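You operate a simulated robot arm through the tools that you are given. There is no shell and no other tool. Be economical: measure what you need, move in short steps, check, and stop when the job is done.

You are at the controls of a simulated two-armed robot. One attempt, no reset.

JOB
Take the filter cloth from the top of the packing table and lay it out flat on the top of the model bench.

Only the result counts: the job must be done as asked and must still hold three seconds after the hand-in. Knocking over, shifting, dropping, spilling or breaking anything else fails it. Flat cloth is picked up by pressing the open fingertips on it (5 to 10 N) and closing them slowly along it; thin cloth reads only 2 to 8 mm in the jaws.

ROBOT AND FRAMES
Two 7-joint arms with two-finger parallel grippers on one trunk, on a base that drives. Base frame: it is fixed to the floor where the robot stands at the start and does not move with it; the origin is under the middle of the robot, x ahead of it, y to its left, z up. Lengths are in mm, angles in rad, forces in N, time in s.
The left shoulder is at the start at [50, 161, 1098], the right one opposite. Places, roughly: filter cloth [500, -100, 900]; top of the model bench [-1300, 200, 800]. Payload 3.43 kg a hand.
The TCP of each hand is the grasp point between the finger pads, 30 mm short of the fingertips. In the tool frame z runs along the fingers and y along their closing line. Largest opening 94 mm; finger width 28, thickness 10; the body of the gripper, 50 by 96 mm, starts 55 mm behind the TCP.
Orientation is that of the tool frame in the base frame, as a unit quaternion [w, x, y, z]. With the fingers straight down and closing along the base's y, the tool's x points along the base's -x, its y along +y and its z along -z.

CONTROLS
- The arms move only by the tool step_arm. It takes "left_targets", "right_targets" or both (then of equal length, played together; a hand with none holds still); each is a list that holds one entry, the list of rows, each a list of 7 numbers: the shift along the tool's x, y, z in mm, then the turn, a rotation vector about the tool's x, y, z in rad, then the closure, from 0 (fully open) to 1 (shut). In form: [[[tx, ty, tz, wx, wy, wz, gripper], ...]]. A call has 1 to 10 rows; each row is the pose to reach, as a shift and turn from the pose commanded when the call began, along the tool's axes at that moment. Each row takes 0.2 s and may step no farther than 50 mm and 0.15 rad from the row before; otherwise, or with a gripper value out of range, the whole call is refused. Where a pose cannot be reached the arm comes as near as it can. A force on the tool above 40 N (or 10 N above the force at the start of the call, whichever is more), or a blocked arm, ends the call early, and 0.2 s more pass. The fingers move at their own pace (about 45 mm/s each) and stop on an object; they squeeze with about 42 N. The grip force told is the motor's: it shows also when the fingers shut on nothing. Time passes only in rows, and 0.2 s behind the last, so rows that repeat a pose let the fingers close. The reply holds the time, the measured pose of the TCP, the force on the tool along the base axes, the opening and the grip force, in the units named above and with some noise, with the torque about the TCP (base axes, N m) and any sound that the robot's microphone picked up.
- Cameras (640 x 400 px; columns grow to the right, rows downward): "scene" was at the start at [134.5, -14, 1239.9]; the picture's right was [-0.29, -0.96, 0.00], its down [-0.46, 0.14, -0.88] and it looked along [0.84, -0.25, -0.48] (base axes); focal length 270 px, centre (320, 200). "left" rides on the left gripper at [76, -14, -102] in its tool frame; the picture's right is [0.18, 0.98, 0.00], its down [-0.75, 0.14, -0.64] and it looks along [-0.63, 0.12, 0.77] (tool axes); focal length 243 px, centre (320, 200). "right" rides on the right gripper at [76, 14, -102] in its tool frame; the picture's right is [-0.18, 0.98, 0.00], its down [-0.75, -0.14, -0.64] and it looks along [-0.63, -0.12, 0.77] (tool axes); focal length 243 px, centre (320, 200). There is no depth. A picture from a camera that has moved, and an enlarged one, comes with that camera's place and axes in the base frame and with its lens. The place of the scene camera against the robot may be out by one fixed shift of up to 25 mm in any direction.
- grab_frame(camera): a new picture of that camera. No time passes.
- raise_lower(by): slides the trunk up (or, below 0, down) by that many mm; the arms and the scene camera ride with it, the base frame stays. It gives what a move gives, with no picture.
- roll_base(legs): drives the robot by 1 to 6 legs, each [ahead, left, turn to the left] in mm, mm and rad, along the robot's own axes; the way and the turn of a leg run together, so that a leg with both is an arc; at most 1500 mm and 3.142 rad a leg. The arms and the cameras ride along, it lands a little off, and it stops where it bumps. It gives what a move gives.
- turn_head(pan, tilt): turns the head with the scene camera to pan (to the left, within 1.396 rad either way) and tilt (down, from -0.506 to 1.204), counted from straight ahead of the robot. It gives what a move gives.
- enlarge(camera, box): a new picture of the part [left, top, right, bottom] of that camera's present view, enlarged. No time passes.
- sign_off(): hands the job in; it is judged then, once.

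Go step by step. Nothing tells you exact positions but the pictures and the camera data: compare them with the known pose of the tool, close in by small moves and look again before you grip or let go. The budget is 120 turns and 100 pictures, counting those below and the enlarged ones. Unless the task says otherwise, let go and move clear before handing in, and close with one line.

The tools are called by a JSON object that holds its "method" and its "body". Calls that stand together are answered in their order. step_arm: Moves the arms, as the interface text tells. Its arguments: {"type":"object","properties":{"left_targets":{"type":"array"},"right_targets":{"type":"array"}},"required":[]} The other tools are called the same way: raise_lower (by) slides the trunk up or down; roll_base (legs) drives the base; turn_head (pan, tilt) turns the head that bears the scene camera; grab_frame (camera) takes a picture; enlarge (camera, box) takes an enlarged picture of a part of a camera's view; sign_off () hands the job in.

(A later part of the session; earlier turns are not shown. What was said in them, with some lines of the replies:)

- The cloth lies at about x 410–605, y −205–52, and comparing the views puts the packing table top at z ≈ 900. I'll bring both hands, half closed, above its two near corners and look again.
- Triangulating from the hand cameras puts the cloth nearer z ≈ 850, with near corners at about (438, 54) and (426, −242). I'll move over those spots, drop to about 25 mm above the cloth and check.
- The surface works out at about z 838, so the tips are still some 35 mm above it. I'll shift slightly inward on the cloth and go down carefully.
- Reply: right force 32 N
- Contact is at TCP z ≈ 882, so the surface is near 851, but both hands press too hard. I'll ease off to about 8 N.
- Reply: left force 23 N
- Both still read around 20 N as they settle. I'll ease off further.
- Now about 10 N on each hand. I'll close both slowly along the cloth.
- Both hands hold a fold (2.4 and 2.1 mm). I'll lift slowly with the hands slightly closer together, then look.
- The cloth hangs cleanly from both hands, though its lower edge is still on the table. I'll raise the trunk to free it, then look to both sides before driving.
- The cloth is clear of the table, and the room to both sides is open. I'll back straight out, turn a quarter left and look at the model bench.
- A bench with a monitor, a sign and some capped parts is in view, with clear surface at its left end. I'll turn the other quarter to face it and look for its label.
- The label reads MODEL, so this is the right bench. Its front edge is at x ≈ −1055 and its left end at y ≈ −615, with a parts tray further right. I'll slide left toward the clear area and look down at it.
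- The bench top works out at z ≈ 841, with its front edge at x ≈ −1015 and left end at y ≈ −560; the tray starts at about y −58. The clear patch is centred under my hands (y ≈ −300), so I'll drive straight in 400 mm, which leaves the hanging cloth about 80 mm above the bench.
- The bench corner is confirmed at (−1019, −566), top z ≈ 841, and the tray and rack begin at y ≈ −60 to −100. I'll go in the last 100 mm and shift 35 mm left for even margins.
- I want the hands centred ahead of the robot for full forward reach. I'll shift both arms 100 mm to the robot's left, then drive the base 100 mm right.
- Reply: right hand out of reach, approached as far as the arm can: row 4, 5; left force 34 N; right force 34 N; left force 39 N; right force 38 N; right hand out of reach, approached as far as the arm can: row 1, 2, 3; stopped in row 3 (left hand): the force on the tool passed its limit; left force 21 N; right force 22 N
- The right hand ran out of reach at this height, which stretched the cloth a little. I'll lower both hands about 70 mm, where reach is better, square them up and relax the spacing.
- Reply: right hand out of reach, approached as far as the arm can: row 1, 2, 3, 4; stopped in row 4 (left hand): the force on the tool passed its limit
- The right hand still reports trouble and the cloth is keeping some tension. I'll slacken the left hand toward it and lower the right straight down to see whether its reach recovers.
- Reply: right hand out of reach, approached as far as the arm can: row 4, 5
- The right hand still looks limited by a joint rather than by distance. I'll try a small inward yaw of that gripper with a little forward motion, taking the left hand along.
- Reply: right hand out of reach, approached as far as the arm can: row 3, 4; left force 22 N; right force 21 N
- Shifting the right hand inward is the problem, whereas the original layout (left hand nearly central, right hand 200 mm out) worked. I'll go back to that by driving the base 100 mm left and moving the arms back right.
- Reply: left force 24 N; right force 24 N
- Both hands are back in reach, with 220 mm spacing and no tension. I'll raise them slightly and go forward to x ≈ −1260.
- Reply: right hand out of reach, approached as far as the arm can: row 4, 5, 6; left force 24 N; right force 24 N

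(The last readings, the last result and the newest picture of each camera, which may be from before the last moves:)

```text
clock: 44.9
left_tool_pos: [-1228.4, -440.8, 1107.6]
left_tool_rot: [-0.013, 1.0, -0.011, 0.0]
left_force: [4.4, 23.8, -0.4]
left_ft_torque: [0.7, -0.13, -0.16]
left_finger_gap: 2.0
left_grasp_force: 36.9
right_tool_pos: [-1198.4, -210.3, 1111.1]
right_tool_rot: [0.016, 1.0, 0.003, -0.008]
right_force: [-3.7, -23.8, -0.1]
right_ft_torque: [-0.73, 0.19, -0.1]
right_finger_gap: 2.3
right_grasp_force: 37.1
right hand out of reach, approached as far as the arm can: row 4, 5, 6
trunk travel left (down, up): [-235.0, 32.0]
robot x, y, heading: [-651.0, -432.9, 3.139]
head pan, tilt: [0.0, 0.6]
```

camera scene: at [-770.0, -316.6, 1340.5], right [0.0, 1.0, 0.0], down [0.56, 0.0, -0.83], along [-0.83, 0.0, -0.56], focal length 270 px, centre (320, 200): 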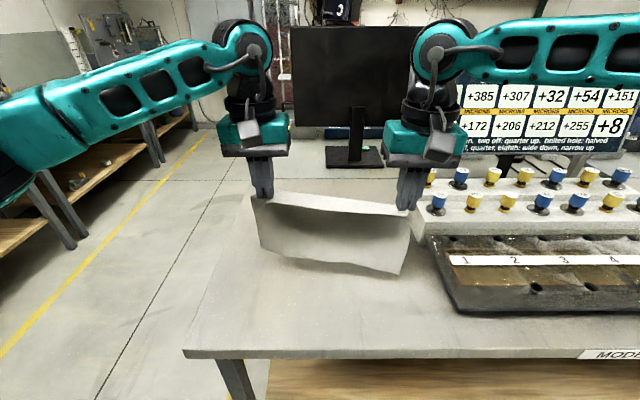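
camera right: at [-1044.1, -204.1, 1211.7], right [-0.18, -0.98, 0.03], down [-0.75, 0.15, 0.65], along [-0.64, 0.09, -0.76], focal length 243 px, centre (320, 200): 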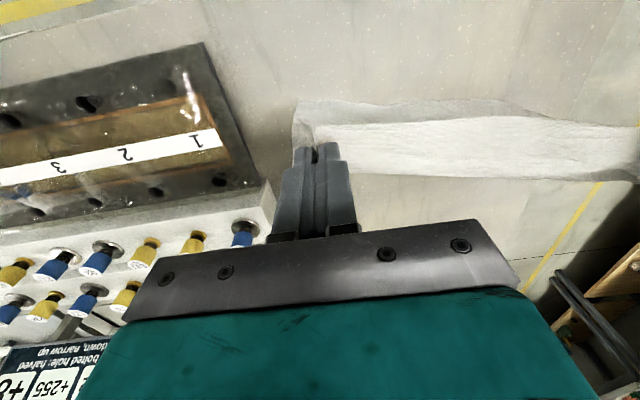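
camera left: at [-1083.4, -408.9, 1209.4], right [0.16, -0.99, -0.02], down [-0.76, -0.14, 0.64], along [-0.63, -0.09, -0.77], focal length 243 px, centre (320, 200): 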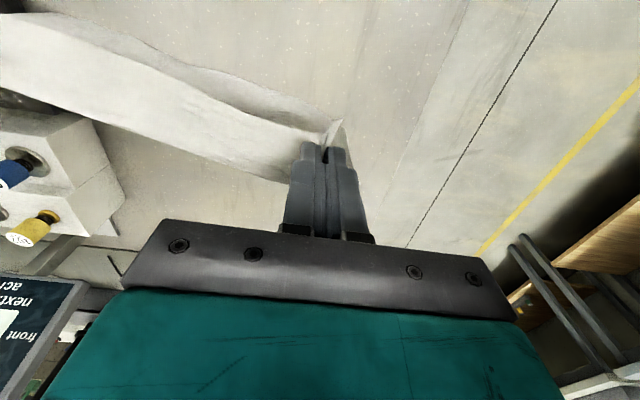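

The right hand hits its limit at x ≈ −1200 with the tool vertical. I'll tilt both grippers so the fingers point forward, which pulls the wrists back and should extend reach.

{"method": "step_arm", "body": {"left_targets": [[[5, -4, 0, 0, -0.1, 0, 1], [10, -8, 0, 0, -0.2, 0, 1], [10, -9, 0, 0, -0.3, 0, 1], [10, -9, 0, 0, -0.4, 0, 1], [10, -9, 0, 0, -0.5, 0, 1], [10, -9, 0, 0, -0.5, 0, 1]]], "right_targets": [[[0, 0, 0, 0, -0.1, 0, 1], [0, 0, 0, 0, -0.2, 0, 1], [0, 0, 0, 0, -0.3, 0, 1], [-5, 0, 0, 0, -0.4, 0, 1], [-10, 0, 0, 0, -0.5, 0, 1], [-15, 0, 0, 0, -0.5, 0, 1]]]}}

```text
clock: 46.2
left_tool_pos: [-1218.8, -434.9, 1109.3]
left_tool_rot: [-0.011, 0.968, -0.004, -0.249]
left_force: [1.5, 13.0, 0.3]
left_ft_torque: [0.3, -0.05, -0.26]
left_finger_gap: 2.2
left_grasp_force: 37.1
right_tool_pos: [-1212.9, -208.2, 1111.1]
right_tool_rot: [0.013, 0.967, -0.002, -0.255]
right_force: [-0.9, -12.8, 0.4]
right_ft_torque: [-0.34, 0.0, 0.2]
right_finger_gap: 2.3
right_grasp_force: 36.8
trunk travel left (down, up): [-235.0, 32.0]
robot x, y, heading: [-648.5, -428.3, 3.138]
head pan, tilt: [0.0, 0.6]
```

With the tilt the right hand is in reach again. I'll go forward to x ≈ −1265 and correct the lateral position.

{"method": "step_arm", "body": {"left_targets": [[[-10, 1, 5.5, 0, 0, 0, 1], [-20, 4, 11, 0, 0, 0, 1], [-30, 7, 16.5, 0, 0, 0, 1], [-40, 10, 22, 0, 0, 0, 1]]], "right_targets": [[[-11, 6, 6, 0, 0, 0, 1], [-23, 11, 12.5, 0, 0, 0, 1], [-34, 14, 18.5, 0, 0, 0, 1], [-45, 17, 24.5, 0, 0, 0, 1]]]}}

{"method": "grab_frame", "body": {"camera": "scene"}}

```text
clock: 47.2
left_tool_pos: [-1265.6, -445.9, 1108.2]
left_tool_rot: [-0.01, 0.969, -0.004, -0.246]
left_force: [0.0, 4.7, 0.2]
left_ft_torque: [0.05, 0.0, -0.06]
left_finger_gap: 2.3
left_grasp_force: 36.6
right_tool_pos: [-1264.7, -224.0, 1112.6]
right_tool_rot: [0.012, 0.967, -0.002, -0.253]
right_force: [-0.2, -3.8, -0.8]
right_ft_torque: [-0.07, -0.02, 0.07]
right_finger_gap: 2.0
right_grasp_force: 37.0
trunk travel left (down, up): [-235.0, 32.0]
robot x, y, heading: [-652.2, -428.6, 3.137]
head pan, tilt: [0.0, 0.6]
```

```text
70 pictures are left
camera scene: at [-770.9, -416.1, 1340.4], right [0.0, 1.0, 0.0], down [0.57, 0.0, -0.82], along [-0.82, 0.0, -0.57], focal length 270 px, centre (320, 200)
```

scene: 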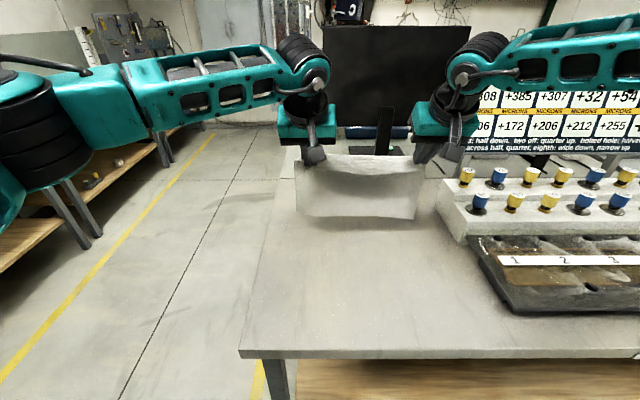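

The cloth now hangs over the clear patch at x ≈ −1280. I'll lower it until the bottom edge touches, then start drawing the hands back in an arc so it lies down from the far edge.

{"method": "step_arm", "body": {"left_targets": [[[9.6, 0, 17.6, 0, 0, 0, 1], [19.2, 0, 35.1, 0, 0, 0, 1], [32, 0, 32, 0, 0, 0, 1], [44.5, 0, 29.3, 0, 0, 0, 1], [57, 0, 27, 0, 0, 0, 1], [70.2, 0, 24.3, 0, 0, 0, 1], [83, 0, 22.3, 0, 0, 0, 1], [96.5, 0, 20.3, 0, 0, 0, 1]]], "right_targets": [[[11.5, 0, 21.1, 0, 0, 0, 1], [21.1, 0, 38.6, 0, 0, 0, 1], [34, 0, 35.5, 0, 0, 0, 1], [46.4, 0, 32.8, 0, 0, 0, 1], [59, 0, 30.5, 0, 0, 0, 1], [72.1, 0, 27.8, 0, 0, 0, 1], [85, 0, 25.8, 0, 0, 0, 1], [98.4, 0, 23.8, 0, 0, 0, 1]]]}}

{"method": "grab_frame", "body": {"camera": "scene"}}

{"method": "grab_frame", "body": {"camera": "right"}}

```text
clock: 49.0
left_tool_pos: [-1189.9, -445.5, 1043.9]
left_tool_rot: [-0.011, 0.969, -0.004, -0.248]
left_force: [0.1, 1.3, -0.7]
left_ft_torque: [0.07, 0.01, -0.05]
left_finger_gap: 2.0
left_grasp_force: 36.3
right_tool_pos: [-1188.3, -226.0, 1043.0]
right_tool_rot: [0.013, 0.967, -0.001, -0.255]
right_force: [0.2, -1.6, 0.0]
right_ft_torque: [-0.03, -0.04, 0.01]
right_finger_gap: 2.0
right_grasp_force: 37.0
trunk travel left (down, up): [-235.0, 32.0]
robot x, y, heading: [-644.9, -431.0, 3.138]
head pan, tilt: [0.0, 0.6]
```

```text
69 pictures are left
camera scene: at [-770.2, -416.3, 1340.6], right [0.0, 1.0, 0.0], down [0.56, 0.0, -0.83], along [-0.83, 0.0, -0.56], focal length 270 px, centre (320, 200)
```

scene: 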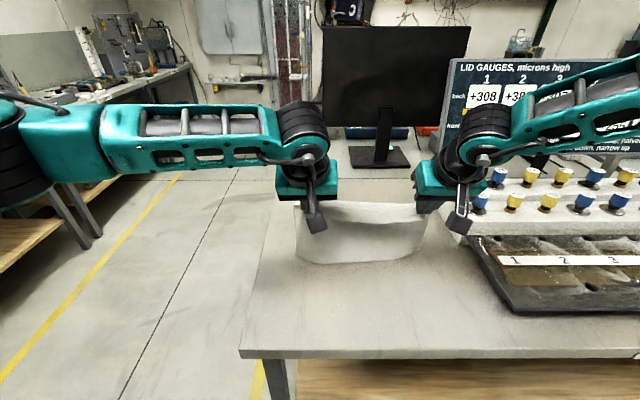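

```text
68 pictures are left
camera right: at [-1072.3, -238.8, 1096.7], right [-0.16, -0.98, 0.12], down [-0.34, 0.16, 0.93], along [-0.93, 0.11, -0.36], focal length 243 px, centre (320, 200)
```

right: 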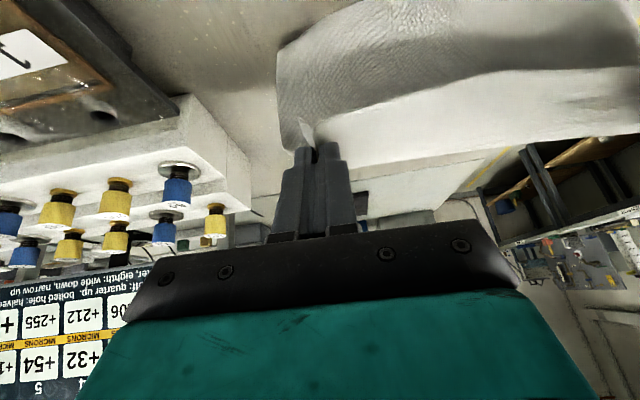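

The cloth seems to bend at the table and trail forward. I'll zoom in to be sure of the direction.

{"method": "enlarge", "body": {"camera": "scene", "box": [250, 150, 480, 294]}}

{"method": "grab_frame", "body": {"camera": "left"}}

```text
2.78 times, centred on (365, 222) of scene
camera zoom: at [-770.2, -416.3, 1340.6], right [0.0, 1.0, 0.0], down [0.56, 0.0, -0.83], along [-0.83, 0.0, -0.56], focal length 752 px, centre (195, 139)
```

zoom: 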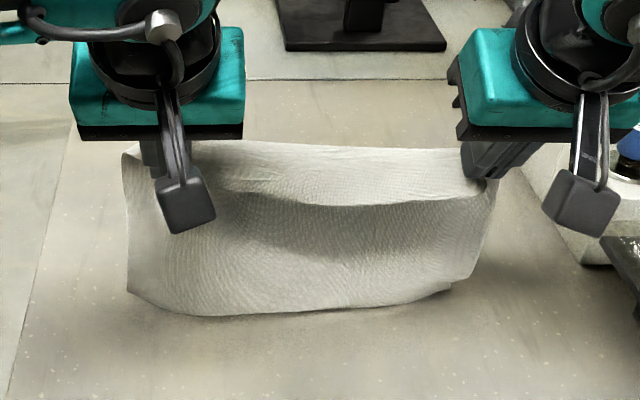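

```text
66 pictures are left
camera left: at [-1074.7, -434.2, 1096.7], right [0.15, -0.98, -0.11], down [-0.35, -0.15, 0.92], along [-0.92, -0.1, -0.37], focal length 243 px, centre (320, 200)
```

left: 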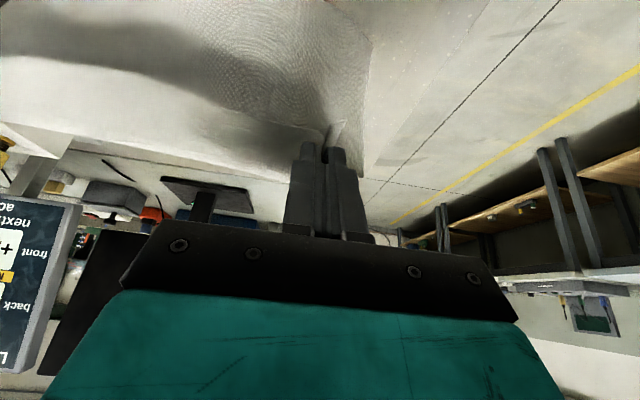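

The bottom edge trails forward as wanted, at about x −1235 to −1260. I'll continue the arc down and back.

{"method": "step_arm", "body": {"left_targets": [[[11.5, 0, -4, 0, 0, 0, 1], [23.5, 0, -7.1, 0, 0, 0, 1], [36.9, 0, -7.6, 0, 0, 0, 1], [52.6, 0, -5.9, 0, 0, 0, 1], [69.3, 0, -2.5, 0, 0, 0, 1], [86, 0, 1, 0, 0, 0, 1]]], "right_targets": [[[11.5, 0, -4, 0, 0, 0, 1], [23.5, 0, -7.1, 0, 0, 0, 1], [36.9, 0, -7.6, 0, 0, 0, 1], [52.6, 0, -5.9, 0, 0, 0, 1], [69.3, 0, -2.5, 0, 0, 0, 1], [86, 0, 1, 0, 0, 0, 1]]]}}

{"method": "enlarge", "body": {"camera": "scene", "box": [230, 150, 510, 325]}}

{"method": "grab_frame", "body": {"camera": "left"}}

```text
clock: 50.5
left_tool_pos: [-1115.0, -445.1, 1001.8]
left_tool_rot: [-0.012, 0.969, -0.004, -0.248]
left_force: [0.3, 1.5, -0.2]
left_ft_torque: [0.07, 0.0, -0.05]
left_finger_gap: 2.1
left_grasp_force: 37.1
right_tool_pos: [-1115.3, -226.7, 998.9]
right_tool_rot: [0.014, 0.967, -0.001, -0.255]
right_force: [-0.2, -1.3, -0.2]
right_ft_torque: [-0.02, -0.02, 0.04]
right_finger_gap: 1.9
right_grasp_force: 37.2
trunk travel left (down, up): [-235.0, 32.0]
robot x, y, heading: [-647.9, -431.6, 3.133]
head pan, tilt: [0.0, 0.6]
```

```text
2.29 times, centred on (370, 238) of scene
camera zoom: at [-770.4, -416.2, 1340.5], right [0.0, 1.0, 0.0], down [0.56, 0.0, -0.83], along [-0.83, 0.0, -0.56], focal length 618 px, centre (206, 114)
```

zoom: 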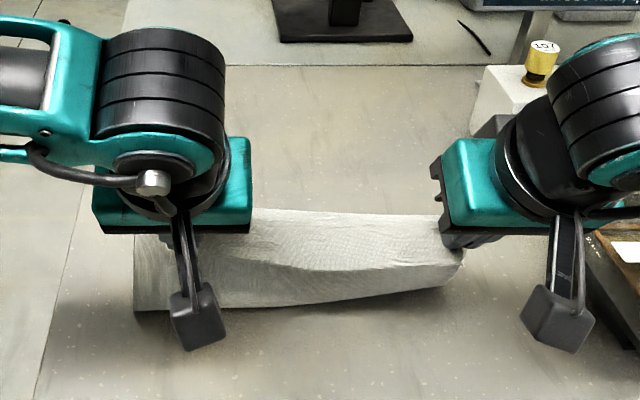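

```text
64 pictures are left
camera left: at [-999.4, -433.8, 1054.9], right [0.15, -0.98, -0.11], down [-0.35, -0.15, 0.92], along [-0.92, -0.1, -0.37], focal length 243 px, centre (320, 200)
```

left: 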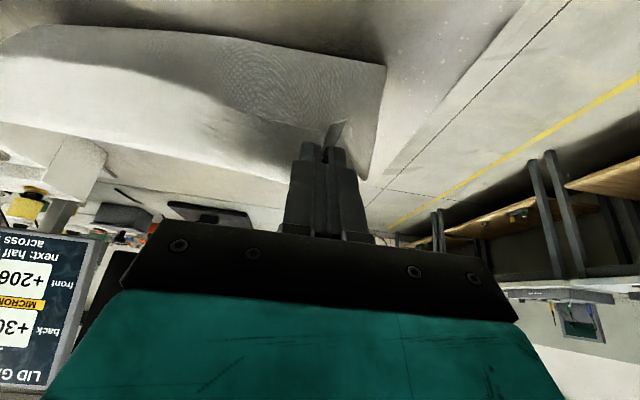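

The edge slid back with the hands, because the cloth leaves the tilted grip going forward and only then drops. I'll lift again, return to x ≈ −1250, and re-lay moving back only 1:1 with the descent.

{"method": "step_arm", "body": {"left_targets": [[[-12, 0, -21.5, 0, 0, 0, 1], [-23.5, 0, -43, 0, 0, 0, 1], [-35, 0, -64.5, 0, 0, 0, 1], [-47, 0, -86, 0, 0, 0, 1], [-70, 0, -73.5, 0, 0, 0, 1], [-93, 0, -61, 0, 0, 0, 1], [-116, 0, -48.5, 0, 0, 0, 1], [-139, 0, -36, 0, 0, 0, 1], [-165, 0, -22, 0, 0, 0, 1]]], "right_targets": [[[-12, 0, -21.5, 0, 0, 0, 1], [-23.5, 0, -43, 0, 0, 0, 1], [-36, 0, -66.5, 0, 0, 0, 1], [-48, 0, -88, 0, 0, 0, 1], [-71, 0, -75.5, 0, 0, 0, 1], [-94, 0, -63, 0, 0, 0, 1], [-117, 0, -50.5, 0, 0, 0, 1], [-140, 0, -38, 0, 0, 0, 1], [-166, 0, -24, 0, 0, 0, 1]]]}}

{"method": "grab_frame", "body": {"camera": "scene"}}

```text
clock: 52.5
left_tool_pos: [-1250.2, -444.7, 1099.2]
left_tool_rot: [-0.011, 0.969, -0.006, -0.247]
left_force: [-0.4, 2.8, 0.6]
left_ft_torque: [0.08, 0.02, -0.07]
left_finger_gap: 2.1
left_grasp_force: 37.4
right_tool_pos: [-1249.0, -225.6, 1102.7]
right_tool_rot: [0.012, 0.967, -0.002, -0.253]
right_force: [0.8, -2.8, -0.2]
right_ft_torque: [-0.08, -0.03, 0.06]
right_finger_gap: 2.1
right_grasp_force: 37.3
trunk travel left (down, up): [-235.0, 32.0]
robot x, y, heading: [-651.0, -429.9, 3.135]
head pan, tilt: [0.0, 0.6]
```

```text
63 pictures are left
camera scene: at [-771.5, -415.9, 1340.3], right [0.0, 1.0, 0.0], down [0.57, 0.0, -0.82], along [-0.82, 0.0, -0.57], focal length 270 px, centre (320, 200)
```

scene: 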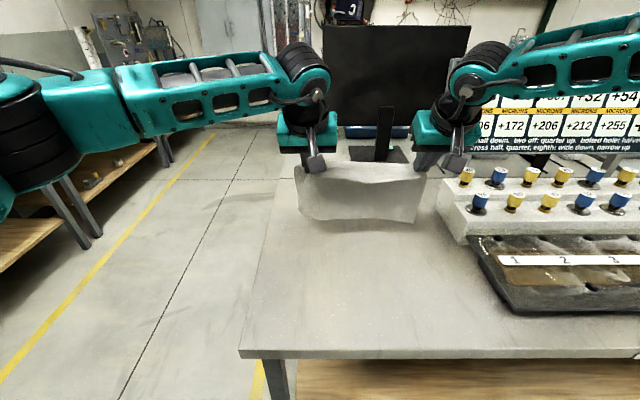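

Now I'll lower to first contact and then come down at 45° so the cloth lays out.

{"method": "step_arm", "body": {"left_targets": [[[12, 0, 22, 0, 0, 0, 1], [21.6, 0, 39.5, 0, 0, 0, 1], [33.4, 0, 44.5, 0, 0, 0, 1], [48.7, 0, 47.5, 0, 0, 0, 1], [68.1, 0, 51.7, 0, 0, 0, 1], [88, 0, 56.8, 0, 0, 0, 1], [108.3, 0, 62.8, 0, 0, 0, 1], [128.7, 0, 68.8, 0, 0, 0, 1]]], "right_targets": [[[13, 0, 24, 0, 0, 0, 1], [23.6, 0, 42.5, 0, 0, 0, 1], [35.4, 0, 47.5, 0, 0, 0, 1], [50.7, 0, 50.5, 0, 0, 0, 1], [70.1, 0, 54.7, 0, 0, 0, 1], [90, 0, 59.8, 0, 0, 0, 1], [110.3, 0, 65.8, 0, 0, 0, 1], [130.7, 0, 71.8, 0, 0, 0, 1]]]}}

{"method": "enlarge", "body": {"camera": "scene", "box": [230, 150, 510, 325]}}

{"method": "grab_frame", "body": {"camera": "right"}}

```text
clock: 54.2
left_tool_pos: [-1169.4, -444.8, 978.4]
left_tool_rot: [-0.011, 0.969, -0.004, -0.247]
left_force: [-0.6, 1.0, -0.3]
left_ft_torque: [0.05, -0.03, -0.03]
left_finger_gap: 2.2
left_grasp_force: 37.1
right_tool_pos: [-1170.6, -228.3, 976.7]
right_tool_rot: [0.013, 0.967, -0.001, -0.253]
right_force: [0.5, -1.1, -0.3]
right_ft_torque: [-0.06, 0.01, 0.02]
right_finger_gap: 2.0
right_grasp_force: 37.1
trunk travel left (down, up): [-235.0, 32.0]
robot x, y, heading: [-648.0, -429.9, 3.14]
head pan, tilt: [0.0, 0.6]
```

```text
2.29 times, centred on (370, 238) of scene
camera zoom: at [-770.4, -416.3, 1340.5], right [0.0, 1.0, 0.0], down [0.56, 0.0, -0.83], along [-0.83, 0.0, -0.56], focal length 618 px, centre (206, 114)
```

zoom: 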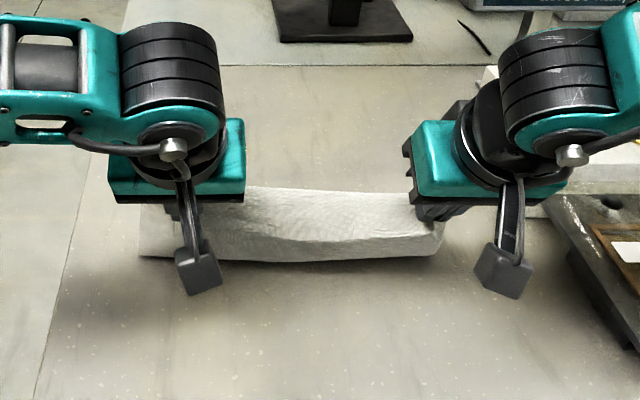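

```text
61 pictures are left
camera right: at [-1052.5, -240.2, 1029.8], right [-0.16, -0.98, 0.12], down [-0.34, 0.16, 0.93], along [-0.93, 0.11, -0.36], focal length 243 px, centre (320, 200)
```

right: 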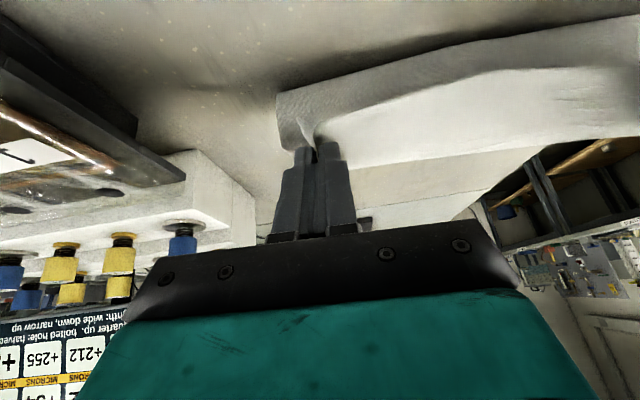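

Now the far part lies on the bench (contact at about x −1234), as intended. I'll continue at 45° while bringing the grippers back to vertical and stop about 15 mm above the bench.

{"method": "step_arm", "body": {"left_targets": [[[19.3, 0, 8.7, 0, 0.083, 0, 1], [40.3, 0, 16.7, 0, 0.167, 0, 1], [62.3, 0, 24.4, 0, 0.25, 0, 1], [83.1, 0, 29.9, 0, 0.333, 0, 1], [102.8, 0, 33.9, 0, 0.417, 0, 1], [117.7, 0, 36.1, 0, 0.5, 0, 1]]], "right_targets": [[[18.6, 0, 7.4, 0, 0.083, 0, 1], [39.6, 0, 15.4, 0, 0.167, 0, 1], [61.6, 0, 23.1, 0, 0.25, 0, 1], [82.4, 0, 28.6, 0, 0.333, 0, 1], [102.1, 0, 32.6, 0, 0.417, 0, 1], [117, 0, 34.8, 0, 0.5, 0, 1]]]}}

{"method": "enlarge", "body": {"camera": "scene", "box": [230, 150, 510, 325]}}

{"method": "grab_frame", "body": {"camera": "right"}}

{"method": "grab_frame", "body": {"camera": "left"}}

```text
clock: 55.6
left_tool_pos: [-1082.0, -442.8, 890.9]
left_tool_rot: [-0.012, 1.0, -0.008, 0.0]
left_force: [1.1, 6.8, 0.3]
left_ft_torque: [0.28, -0.03, -0.04]
left_finger_gap: 2.4
left_grasp_force: 36.7
right_tool_pos: [-1076.2, -218.7, 902.7]
right_tool_rot: [0.014, 1.0, 0.003, -0.006]
right_force: [-0.2, -6.6, -0.9]
right_ft_torque: [-0.25, 0.02, -0.01]
right_finger_gap: 2.1
right_grasp_force: 37.2
right hand out of reach, approached as far as the arm can: row 4, 5, 6
trunk travel left (down, up): [-235.0, 32.0]
robot x, y, heading: [-650.7, -426.9, 3.14]
head pan, tilt: [0.0, 0.6]
```

```text
2.29 times, centred on (370, 238) of scene
camera zoom: at [-770.5, -416.2, 1340.5], right [0.0, 1.0, 0.0], down [0.56, 0.0, -0.83], along [-0.83, 0.0, -0.56], focal length 618 px, centre (206, 114)
```

zoom: 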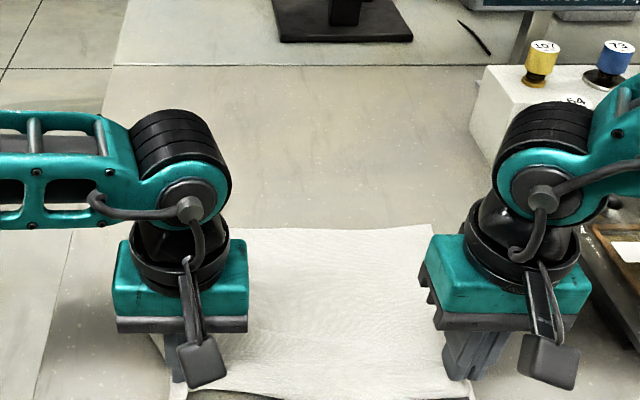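

```text
59 pictures are left
camera right: at [-997.8, -229.7, 1006.0], right [-0.18, -0.98, 0.03], down [-0.75, 0.16, 0.65], along [-0.64, 0.09, -0.76], focal length 243 px, centre (320, 200)
```

right: 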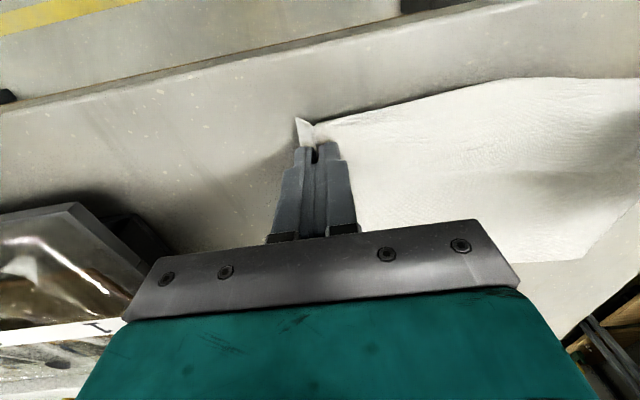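

```text
58 pictures are left
camera left: at [-1007.3, -432.1, 992.9], right [0.17, -0.99, -0.02], down [-0.76, -0.14, 0.64], along [-0.63, -0.09, -0.77], focal length 243 px, centre (320, 200)
```

left: 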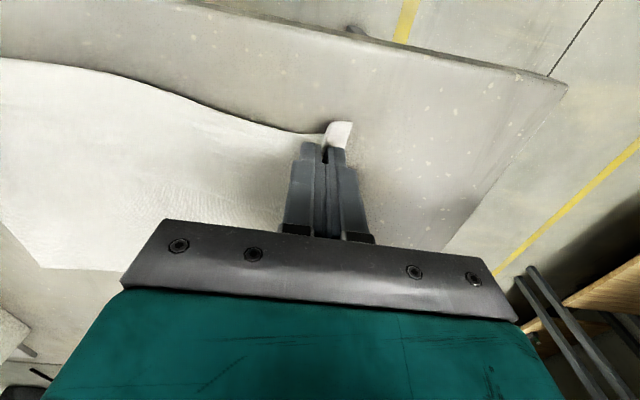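

The cloth is laying out nicely, but the right hand can't go lower with the trunk this high. I'll level the hands and lower the trunk.

{"method": "step_arm", "body": {"left_targets": [[[0, 0, -12, 0, 0, 0, 1], [0, 0, -12, 0, 0, 0, 1]]]}}

{"method": "raise_lower", "body": {"by": -20}}

```text
clock: 56.2
left_tool_pos: [-1082.4, -443.1, 902.5]
left_tool_rot: [-0.011, 1.0, -0.007, 0.0]
left_force: [0.3, 7.9, -1.0]
left_ft_torque: [0.27, -0.07, -0.08]
left_finger_gap: 2.3
left_grasp_force: 37.1
right_tool_pos: [-1076.4, -219.1, 901.9]
right_tool_rot: [0.013, 1.0, 0.002, -0.007]
right_force: [-0.4, -8.2, -0.9]
right_ft_torque: [-0.28, 0.05, 0.04]
right_finger_gap: 2.3
right_grasp_force: 36.8
trunk travel left (down, up): [-235.0, 32.0]
robot x, y, heading: [-650.6, -432.1, 3.136]
head pan, tilt: [0.0, 0.6]
```

```text
clock: 56.9
left_tool_pos: [-1082.3, -444.5, 882.7]
left_tool_rot: [-0.01, 1.0, -0.007, -0.001]
left_force: [1.7, 8.3, 0.1]
left_ft_torque: [0.29, -0.04, -0.08]
left_finger_gap: 2.3
left_grasp_force: 36.7
right_tool_pos: [-1076.8, -218.9, 883.3]
right_tool_rot: [0.013, 1.0, 0.002, -0.008]
right_force: [-0.1, -8.7, 6.7]
right_ft_torque: [-0.29, 0.09, 0.02]
right_finger_gap: 2.3
right_grasp_force: 36.8
trunk travel left (down, up): [-215.0, 52.0]
robot x, y, heading: [-648.5, -425.8, 3.139]
head pan, tilt: [0.0, 0.6]
```

The right tip is already touching (6.7 N), so the bench top is nearer z 851. I'll draw both hands back 10 mm to take out slack and look.

{"method": "step_arm", "body": {"left_targets": [[[4, 0, 0, 0, 0, 0, 1], [8, 0, 0.5, 0, 0, 0, 1], [12, 0, 1, 0, 0, 0, 1]]], "right_targets": [[[4, 0, -0.5, 0, 0, 0, 1], [8, 0, -0.5, 0, 0, 0, 1], [12, 0, -0.5, 0, 0, 0, 1]]]}}

{"method": "grab_frame", "body": {"camera": "right"}}

{"method": "grab_frame", "body": {"camera": "left"}}

{"method": "grab_frame", "body": {"camera": "scene"}}

```text
clock: 57.7
left_tool_pos: [-1071.7, -445.6, 881.3]
left_tool_rot: [-0.011, 1.0, -0.008, 0.0]
left_force: [-0.1, 9.9, 2.2]
left_ft_torque: [0.27, 0.01, -0.08]
left_finger_gap: 2.2
left_grasp_force: 36.8
right_tool_pos: [-1063.0, -219.3, 883.7]
right_tool_rot: [0.013, 1.0, 0.001, -0.009]
right_force: [-1.0, -9.5, 4.9]
right_ft_torque: [-0.25, 0.13, 0.0]
right_finger_gap: 2.3
right_grasp_force: 36.9
trunk travel left (down, up): [-215.0, 52.0]
robot x, y, heading: [-650.4, -427.6, 3.14]
head pan, tilt: [0.0, 0.6]
```

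```text
57 pictures are left
camera right: at [-985.8, -229.4, 986.5], right [-0.18, -0.98, 0.03], down [-0.74, 0.16, 0.65], along [-0.64, 0.1, -0.76], focal length 243 px, centre (320, 200)
```

right: 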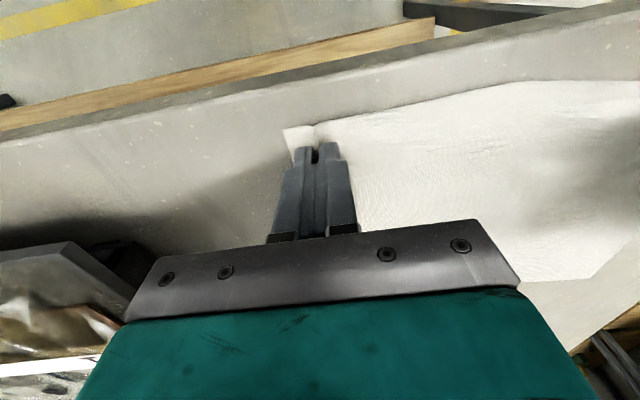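

```text
56 pictures are left
camera left: at [-995.5, -433.4, 983.8], right [0.17, -0.99, -0.02], down [-0.75, -0.14, 0.64], along [-0.63, -0.09, -0.77], focal length 243 px, centre (320, 200)
```

left: 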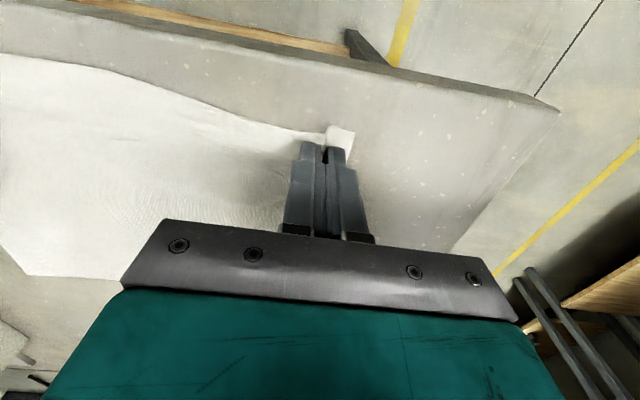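

```text
55 pictures are left
camera scene: at [-770.1, -416.4, 1320.6], right [0.0, 1.0, 0.0], down [0.56, 0.0, -0.83], along [-0.83, 0.0, -0.56], focal length 270 px, centre (320, 200)
```

scene: 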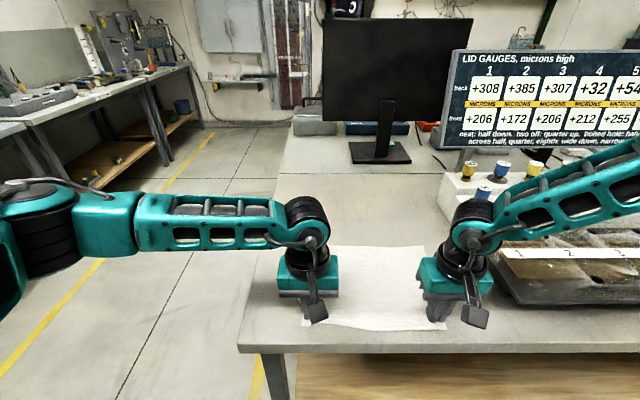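

The cloth lies flat apart from the two pinched folds. I'll press lightly and open the fingers slowly along the cloth so the folds spread out again.

{"method": "step_arm", "body": {"left_targets": [[[0, 0, 1, 0, 0, 0, 1], [0, 0, 1, 0, 0, 0, 0.95], [0, 0, 1, 0, 0, 0, 0.9], [0, 0, 1, 0, 0, 0, 0.85], [0, 0, 1, 0, 0, 0, 0.8], [0, 0, 1, 0, 0, 0, 0.75], [0, 0, 1, 0, 0, 0, 0.7], [0, 0, 1, 0, 0, 0, 0.65], [0, 0, 1, 0, 0, 0, 0.6], [0, 0, 1, 0, 0, 0, 0.57]]], "right_targets": [[[0, 0, 0.5, 0, 0, 0, 1], [0, 0, 0.5, 0, 0, 0, 0.95], [0, 0, 0.5, 0, 0, 0, 0.9], [0, 0, 0.5, 0, 0, 0, 0.85], [0, 0, 0.5, 0, 0, 0, 0.8], [0, 0, 0.5, 0, 0, 0, 0.75], [0, 0, 0.5, 0, 0, 0, 0.7], [0, 0, 0.5, 0, 0, 0, 0.65], [0, 0, 0.5, 0, 0, 0, 0.6], [0, 0, 0.5, 0, 0, 0, 0.57]]]}}

{"method": "grab_frame", "body": {"camera": "right"}}

{"method": "grab_frame", "body": {"camera": "left"}}

```text
clock: 59.9
left_tool_pos: [-1072.1, -442.9, 881.8]
left_tool_rot: [-0.011, 1.0, -0.007, -0.002]
left_force: [-0.1, 5.3, 22.3]
left_ft_torque: [-0.4, 0.0, -0.04]
left_finger_gap: 37.3
left_grasp_force: 0.0
right_tool_pos: [-1063.6, -217.2, 883.3]
right_tool_rot: [0.012, 1.0, 0.002, -0.008]
right_force: [-0.5, 0.5, -1.5]
right_ft_torque: [0.0, 0.01, 0.01]
right_finger_gap: 40.5
right_grasp_force: 0.0
trunk travel left (down, up): [-215.0, 52.0]
robot x, y, heading: [-649.4, -429.7, 3.138]
head pan, tilt: [0.0, 0.6]
```

```text
54 pictures are left
camera right: at [-985.2, -228.6, 986.1], right [-0.18, -0.98, 0.03], down [-0.74, 0.16, 0.65], along [-0.64, 0.1, -0.76], focal length 243 px, centre (320, 200)
```

right: 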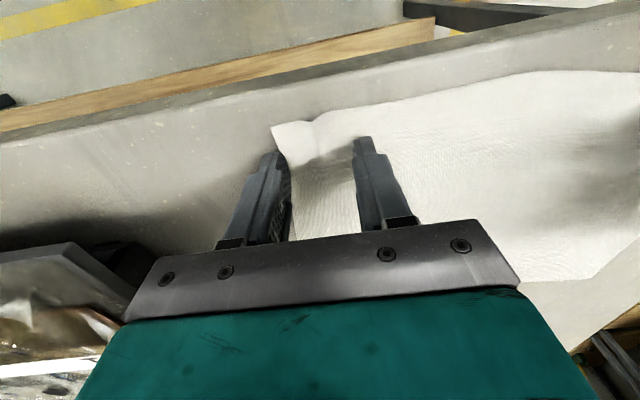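

```text
53 pictures are left
camera left: at [-994.9, -432.7, 983.6], right [0.17, -0.99, -0.02], down [-0.75, -0.14, 0.64], along [-0.63, -0.09, -0.77], focal length 243 px, centre (320, 200)
```

left: 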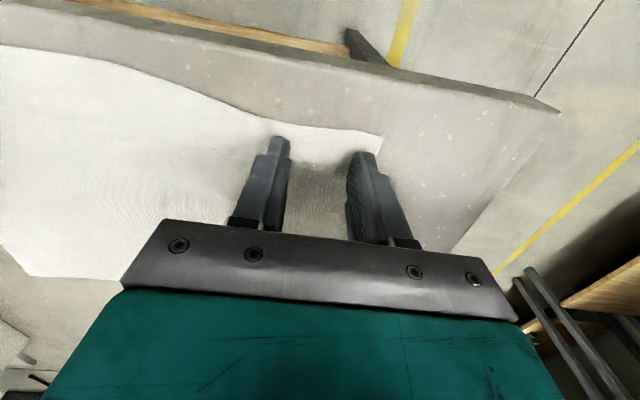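

Both folds opened well; the right corner has a slight ripple. I'll lift straight up and clear, then inspect from above.

{"method": "step_arm", "body": {"left_targets": [[[0, 0, -5, 0, 0, 0, 0.57], [0, 0, -20, 0, 0, 0, 0.57], [0, 0, -50, 0, 0, 0, 0.57], [0, 0, -90, 0, 0, 0, 0.57], [0, 0, -130, 0, 0, 0, 0.57]]], "right_targets": [[[0, 0, -5, 0, 0, 0, 0.57], [0, 0, -20, 0, 0, 0, 0.57], [0, 0, -50, 0, 0, 0, 0.57], [0, 0, -90, 0, 0, 0, 0.57], [0, 0, -130, 0, 0, 0, 0.57]]]}}

{"method": "grab_frame", "body": {"camera": "right"}}

{"method": "grab_frame", "body": {"camera": "left"}}

{"method": "enlarge", "body": {"camera": "scene", "box": [230, 200, 510, 375]}}

```text
clock: 61.1
left_tool_pos: [-1069.0, -447.9, 1010.6]
left_tool_rot: [-0.01, 1.0, -0.007, -0.001]
left_force: [0.6, 0.3, -0.3]
left_ft_torque: [0.01, -0.03, -0.02]
left_finger_gap: 40.6
left_grasp_force: 0.0
right_tool_pos: [-1062.0, -214.5, 1012.8]
right_tool_rot: [0.013, 1.0, 0.002, -0.007]
right_force: [-0.6, 0.4, -0.1]
right_ft_torque: [-0.03, -0.01, 0.0]
right_finger_gap: 40.9
right_grasp_force: 0.1
trunk travel left (down, up): [-215.0, 52.0]
robot x, y, heading: [-652.2, -430.7, 3.14]
head pan, tilt: [0.0, 0.6]
```

```text
52 pictures are left
camera right: at [-983.6, -225.6, 1116.0], right [-0.18, -0.98, 0.03], down [-0.75, 0.15, 0.65], along [-0.64, 0.1, -0.76], focal length 243 px, centre (320, 200)
```

right: 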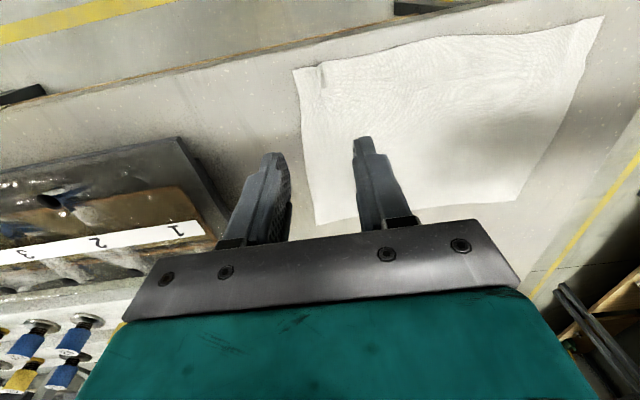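

```text
51 pictures are left
camera left: at [-994.7, -436.7, 1111.9], right [0.17, -0.99, -0.02], down [-0.76, -0.14, 0.64], along [-0.63, -0.1, -0.77], focal length 243 px, centre (320, 200)
```

left: 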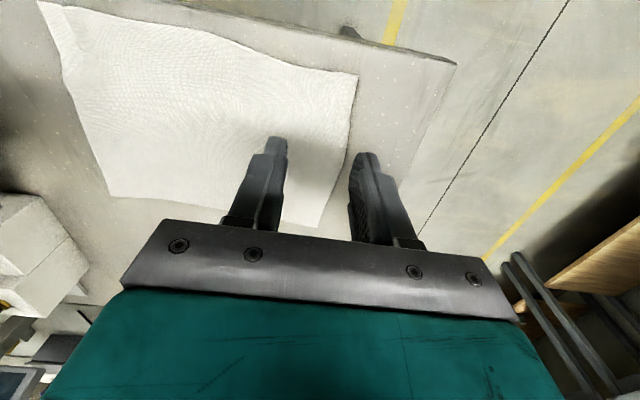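

```text
2.29 times, centred on (370, 288) of scene
camera zoom: at [-769.9, -416.2, 1320.5], right [0.0, 1.0, 0.0], down [0.56, 0.0, -0.83], along [-0.83, 0.0, -0.56], focal length 618 px, centre (206, 0)
```

zoom: 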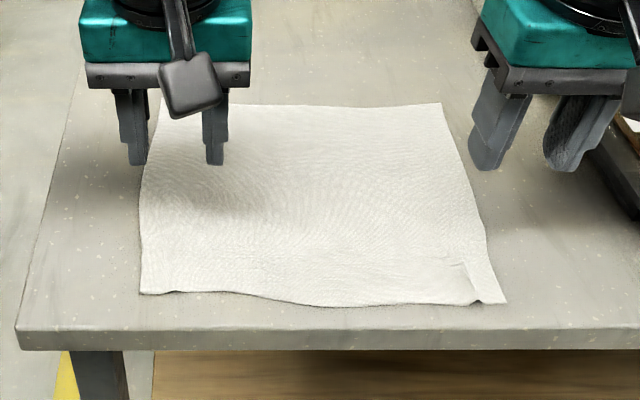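

The cloth is flat except for a small ripple at the near right corner (about x −1045, y −217). I'll straddle it with the right fingers nearly closed, press lightly and spread it out.

{"method": "step_arm", "body": {"right_targets": [[[3, 0, 40, 0, 0, 0, 0.7], [7, 0, 75, 0, 0, 0, 0.8], [7, 0, 100, 0, 0, 0, 0.82], [7, 0, 118, 0, 0, 0, 0.82]]]}}

{"method": "grab_frame", "body": {"camera": "right"}}

```text
clock: 62.1
left_tool_pos: [-1070.8, -446.9, 1009.0]
left_tool_rot: [-0.01, 1.0, -0.006, -0.001]
left_force: [0.6, -0.7, 0.1]
left_ft_torque: [0.03, 0.01, -0.02]
left_finger_gap: 40.4
left_grasp_force: 0.2
right_tool_pos: [-1056.6, -218.6, 893.4]
right_tool_rot: [0.013, 1.0, 0.002, -0.006]
right_force: [0.0, 0.0, -0.1]
right_ft_torque: [0.03, 0.0, -0.02]
right_finger_gap: 16.9
right_grasp_force: 0.0
trunk travel left (down, up): [-215.0, 52.0]
robot x, y, heading: [-651.4, -431.6, 3.138]
head pan, tilt: [0.0, 0.6]
```

```text
49 pictures are left
camera right: at [-978.5, -228.8, 996.3], right [-0.18, -0.98, 0.03], down [-0.75, 0.16, 0.65], along [-0.64, 0.1, -0.76], focal length 243 px, centre (320, 200)
```

right: 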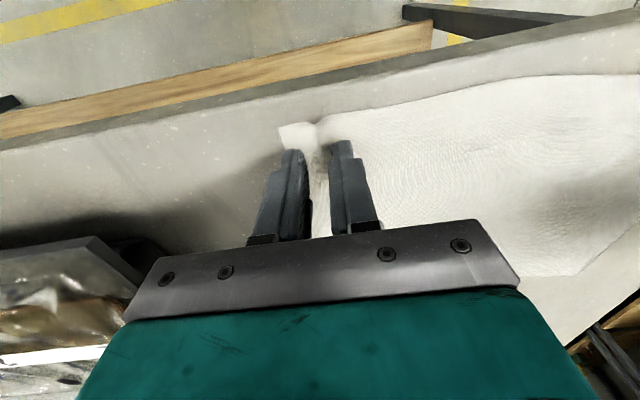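

The fingers straddle the ripple. I'll go down to light contact.

{"method": "step_arm", "body": {"right_targets": [[[4, 0, 6, 0, 0, 0, 0.82], [4, 0, 10, 0, 0, 0, 0.82], [4, 0, 11.5, 0, 0, 0, 0.82], [4, 0, 11.5, 0, 0, 0, 0.82]]]}}

```text
clock: 63.1
left_tool_pos: [-1070.3, -446.8, 1009.4]
left_tool_rot: [-0.01, 1.0, -0.007, 0.001]
left_force: [0.4, -0.2, 1.1]
left_ft_torque: [0.0, 0.0, 0.01]
left_finger_gap: 40.3
left_grasp_force: 0.1
right_tool_pos: [-1052.9, -219.2, 882.7]
right_tool_rot: [0.013, 1.0, 0.002, -0.008]
right_force: [0.7, -1.0, 0.2]
right_ft_torque: [-0.04, 0.02, 0.02]
right_finger_gap: 16.9
right_grasp_force: 0.0
trunk travel left (down, up): [-215.0, 52.0]
robot x, y, heading: [-648.4, -431.1, 3.137]
head pan, tilt: [0.0, 0.6]
```

{"method": "step_arm", "body": {"right_targets": [[[0, 0, 1.5, 0, 0, 0, 0.82], [0, 0, 3, 0, 0, 0, 0.82], [0, 0, 3, 0, 0, 0, 0.82]]]}}

```text
clock: 63.9
left_tool_pos: [-1069.6, -447.1, 1011.0]
left_tool_rot: [-0.009, 1.0, -0.007, -0.001]
left_force: [-0.3, 0.3, 1.0]
left_ft_torque: [0.04, -0.01, 0.03]
left_finger_gap: 40.1
left_grasp_force: 0.0
right_tool_pos: [-1052.0, -219.3, 881.7]
right_tool_rot: [0.013, 1.0, 0.002, -0.009]
right_force: [2.8, 3.5, 22.3]
right_ft_torque: [0.42, -0.24, 0.0]
right_finger_gap: 17.4
right_grasp_force: 0.8
trunk travel left (down, up): [-215.0, 52.0]
robot x, y, heading: [-649.0, -432.4, 3.141]
head pan, tilt: [0.0, 0.6]
```

The right hand now presses with 22 N; I'll ease off about 2 mm and open slowly, then lift.

{"method": "step_arm", "body": {"right_targets": [[[0, 0, -1.7, 0, 0, 0, 0.82], [0, 0, -1.7, 0, 0, 0, 0.78], [0, 0, -1.7, 0, 0, 0, 0.74], [0, 0, -1.7, 0, 0, 0, 0.7], [0, 0, -1.7, 0, 0, 0, 0.66], [0, 0, -1.7, 0, 0, 0, 0.62], [0, 0, -1.7, 0, 0, 0, 0.58], [0, 0, -1.7, 0, 0, 0, 0.55]]]}}

{"method": "step_arm", "body": {"right_targets": [[[0, 0, -5, 0, 0, 0, 0.55], [0, 0, -25, 0, 0, 0, 0.55], [0, 0, -60, 0, 0, 0, 0.55], [0, 0, -100, 0, 0, 0, 0.55], [0, 0, -135, 0, 0, 0, 0.55]]]}}

{"method": "enlarge", "body": {"camera": "scene", "box": [230, 200, 510, 375]}}

{"method": "grab_frame", "body": {"camera": "right"}}

```text
clock: 65.7
left_tool_pos: [-1069.9, -448.2, 1009.8]
left_tool_rot: [-0.01, 1.0, -0.007, -0.001]
left_force: [-0.5, 0.4, 0.4]
left_ft_torque: [0.04, -0.01, 0.01]
left_finger_gap: 40.1
left_grasp_force: 0.0
right_tool_pos: [-1052.7, -218.2, 882.2]
right_tool_rot: [0.013, 1.0, 0.002, -0.007]
right_force: [-1.1, -3.4, 12.7]
right_ft_torque: [0.28, -0.08, -0.01]
right_finger_gap: 40.2
right_grasp_force: 0.1
trunk travel left (down, up): [-215.0, 52.0]
robot x, y, heading: [-651.4, -423.6, 3.138]
head pan, tilt: [0.0, 0.6]
```

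```text
clock: 66.9
left_tool_pos: [-1071.3, -446.2, 1010.7]
left_tool_rot: [-0.009, 1.0, -0.007, -0.001]
left_force: [-0.1, 0.7, -1.4]
left_ft_torque: [0.0, 0.01, -0.01]
left_finger_gap: 40.6
left_grasp_force: 0.1
right_tool_pos: [-1049.8, -214.2, 1016.9]
right_tool_rot: [0.014, 1.0, 0.002, -0.006]
right_force: [0.0, -0.1, -0.7]
right_ft_torque: [0.02, 0.01, 0.02]
right_finger_gap: 42.5
right_grasp_force: 0.1
trunk travel left (down, up): [-215.0, 52.0]
robot x, y, heading: [-647.8, -429.2, 3.141]
head pan, tilt: [0.0, 0.6]
```

```text
2.29 times, centred on (370, 288) of scene
camera zoom: at [-770.1, -416.3, 1320.5], right [0.0, 1.0, 0.0], down [0.56, 0.0, -0.83], along [-0.83, 0.0, -0.56], focal length 618 px, centre (206, 0)
```

zoom: 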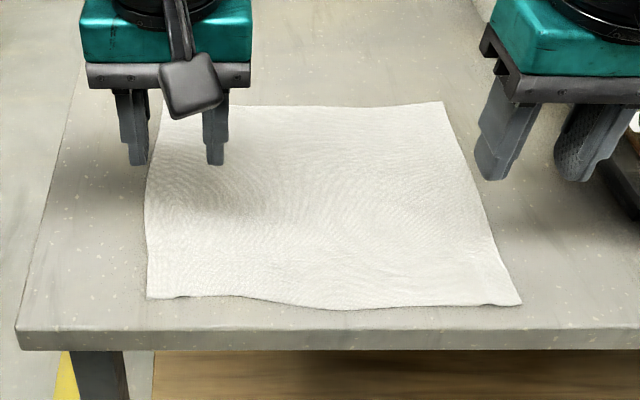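

```text
47 pictures are left
camera right: at [-972.6, -225.5, 1120.0], right [-0.18, -0.98, 0.03], down [-0.75, 0.15, 0.65], along [-0.64, 0.1, -0.76], focal length 243 px, centre (320, 200)
```

right: 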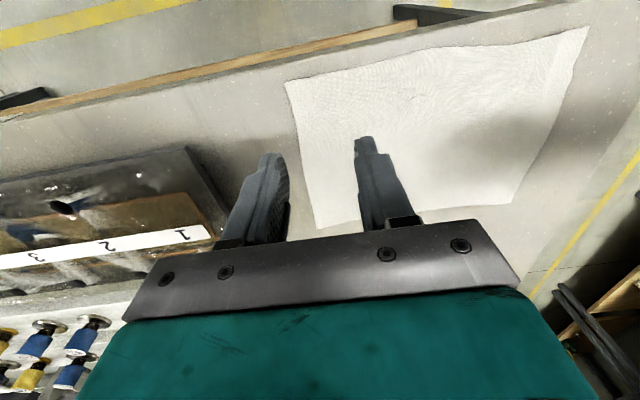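

The cloth lies fully flat on the model bench with both hands clear above it and nothing else disturbed. I'm handing in.

{"method": "sign_off", "body": {}}

```text
The job is handed in.
```

The filter cloth is laid out flat on the clear left end of the model bench. Both hands have let go and are clear of it, nothing else was seen to shift, and the job is handed in.
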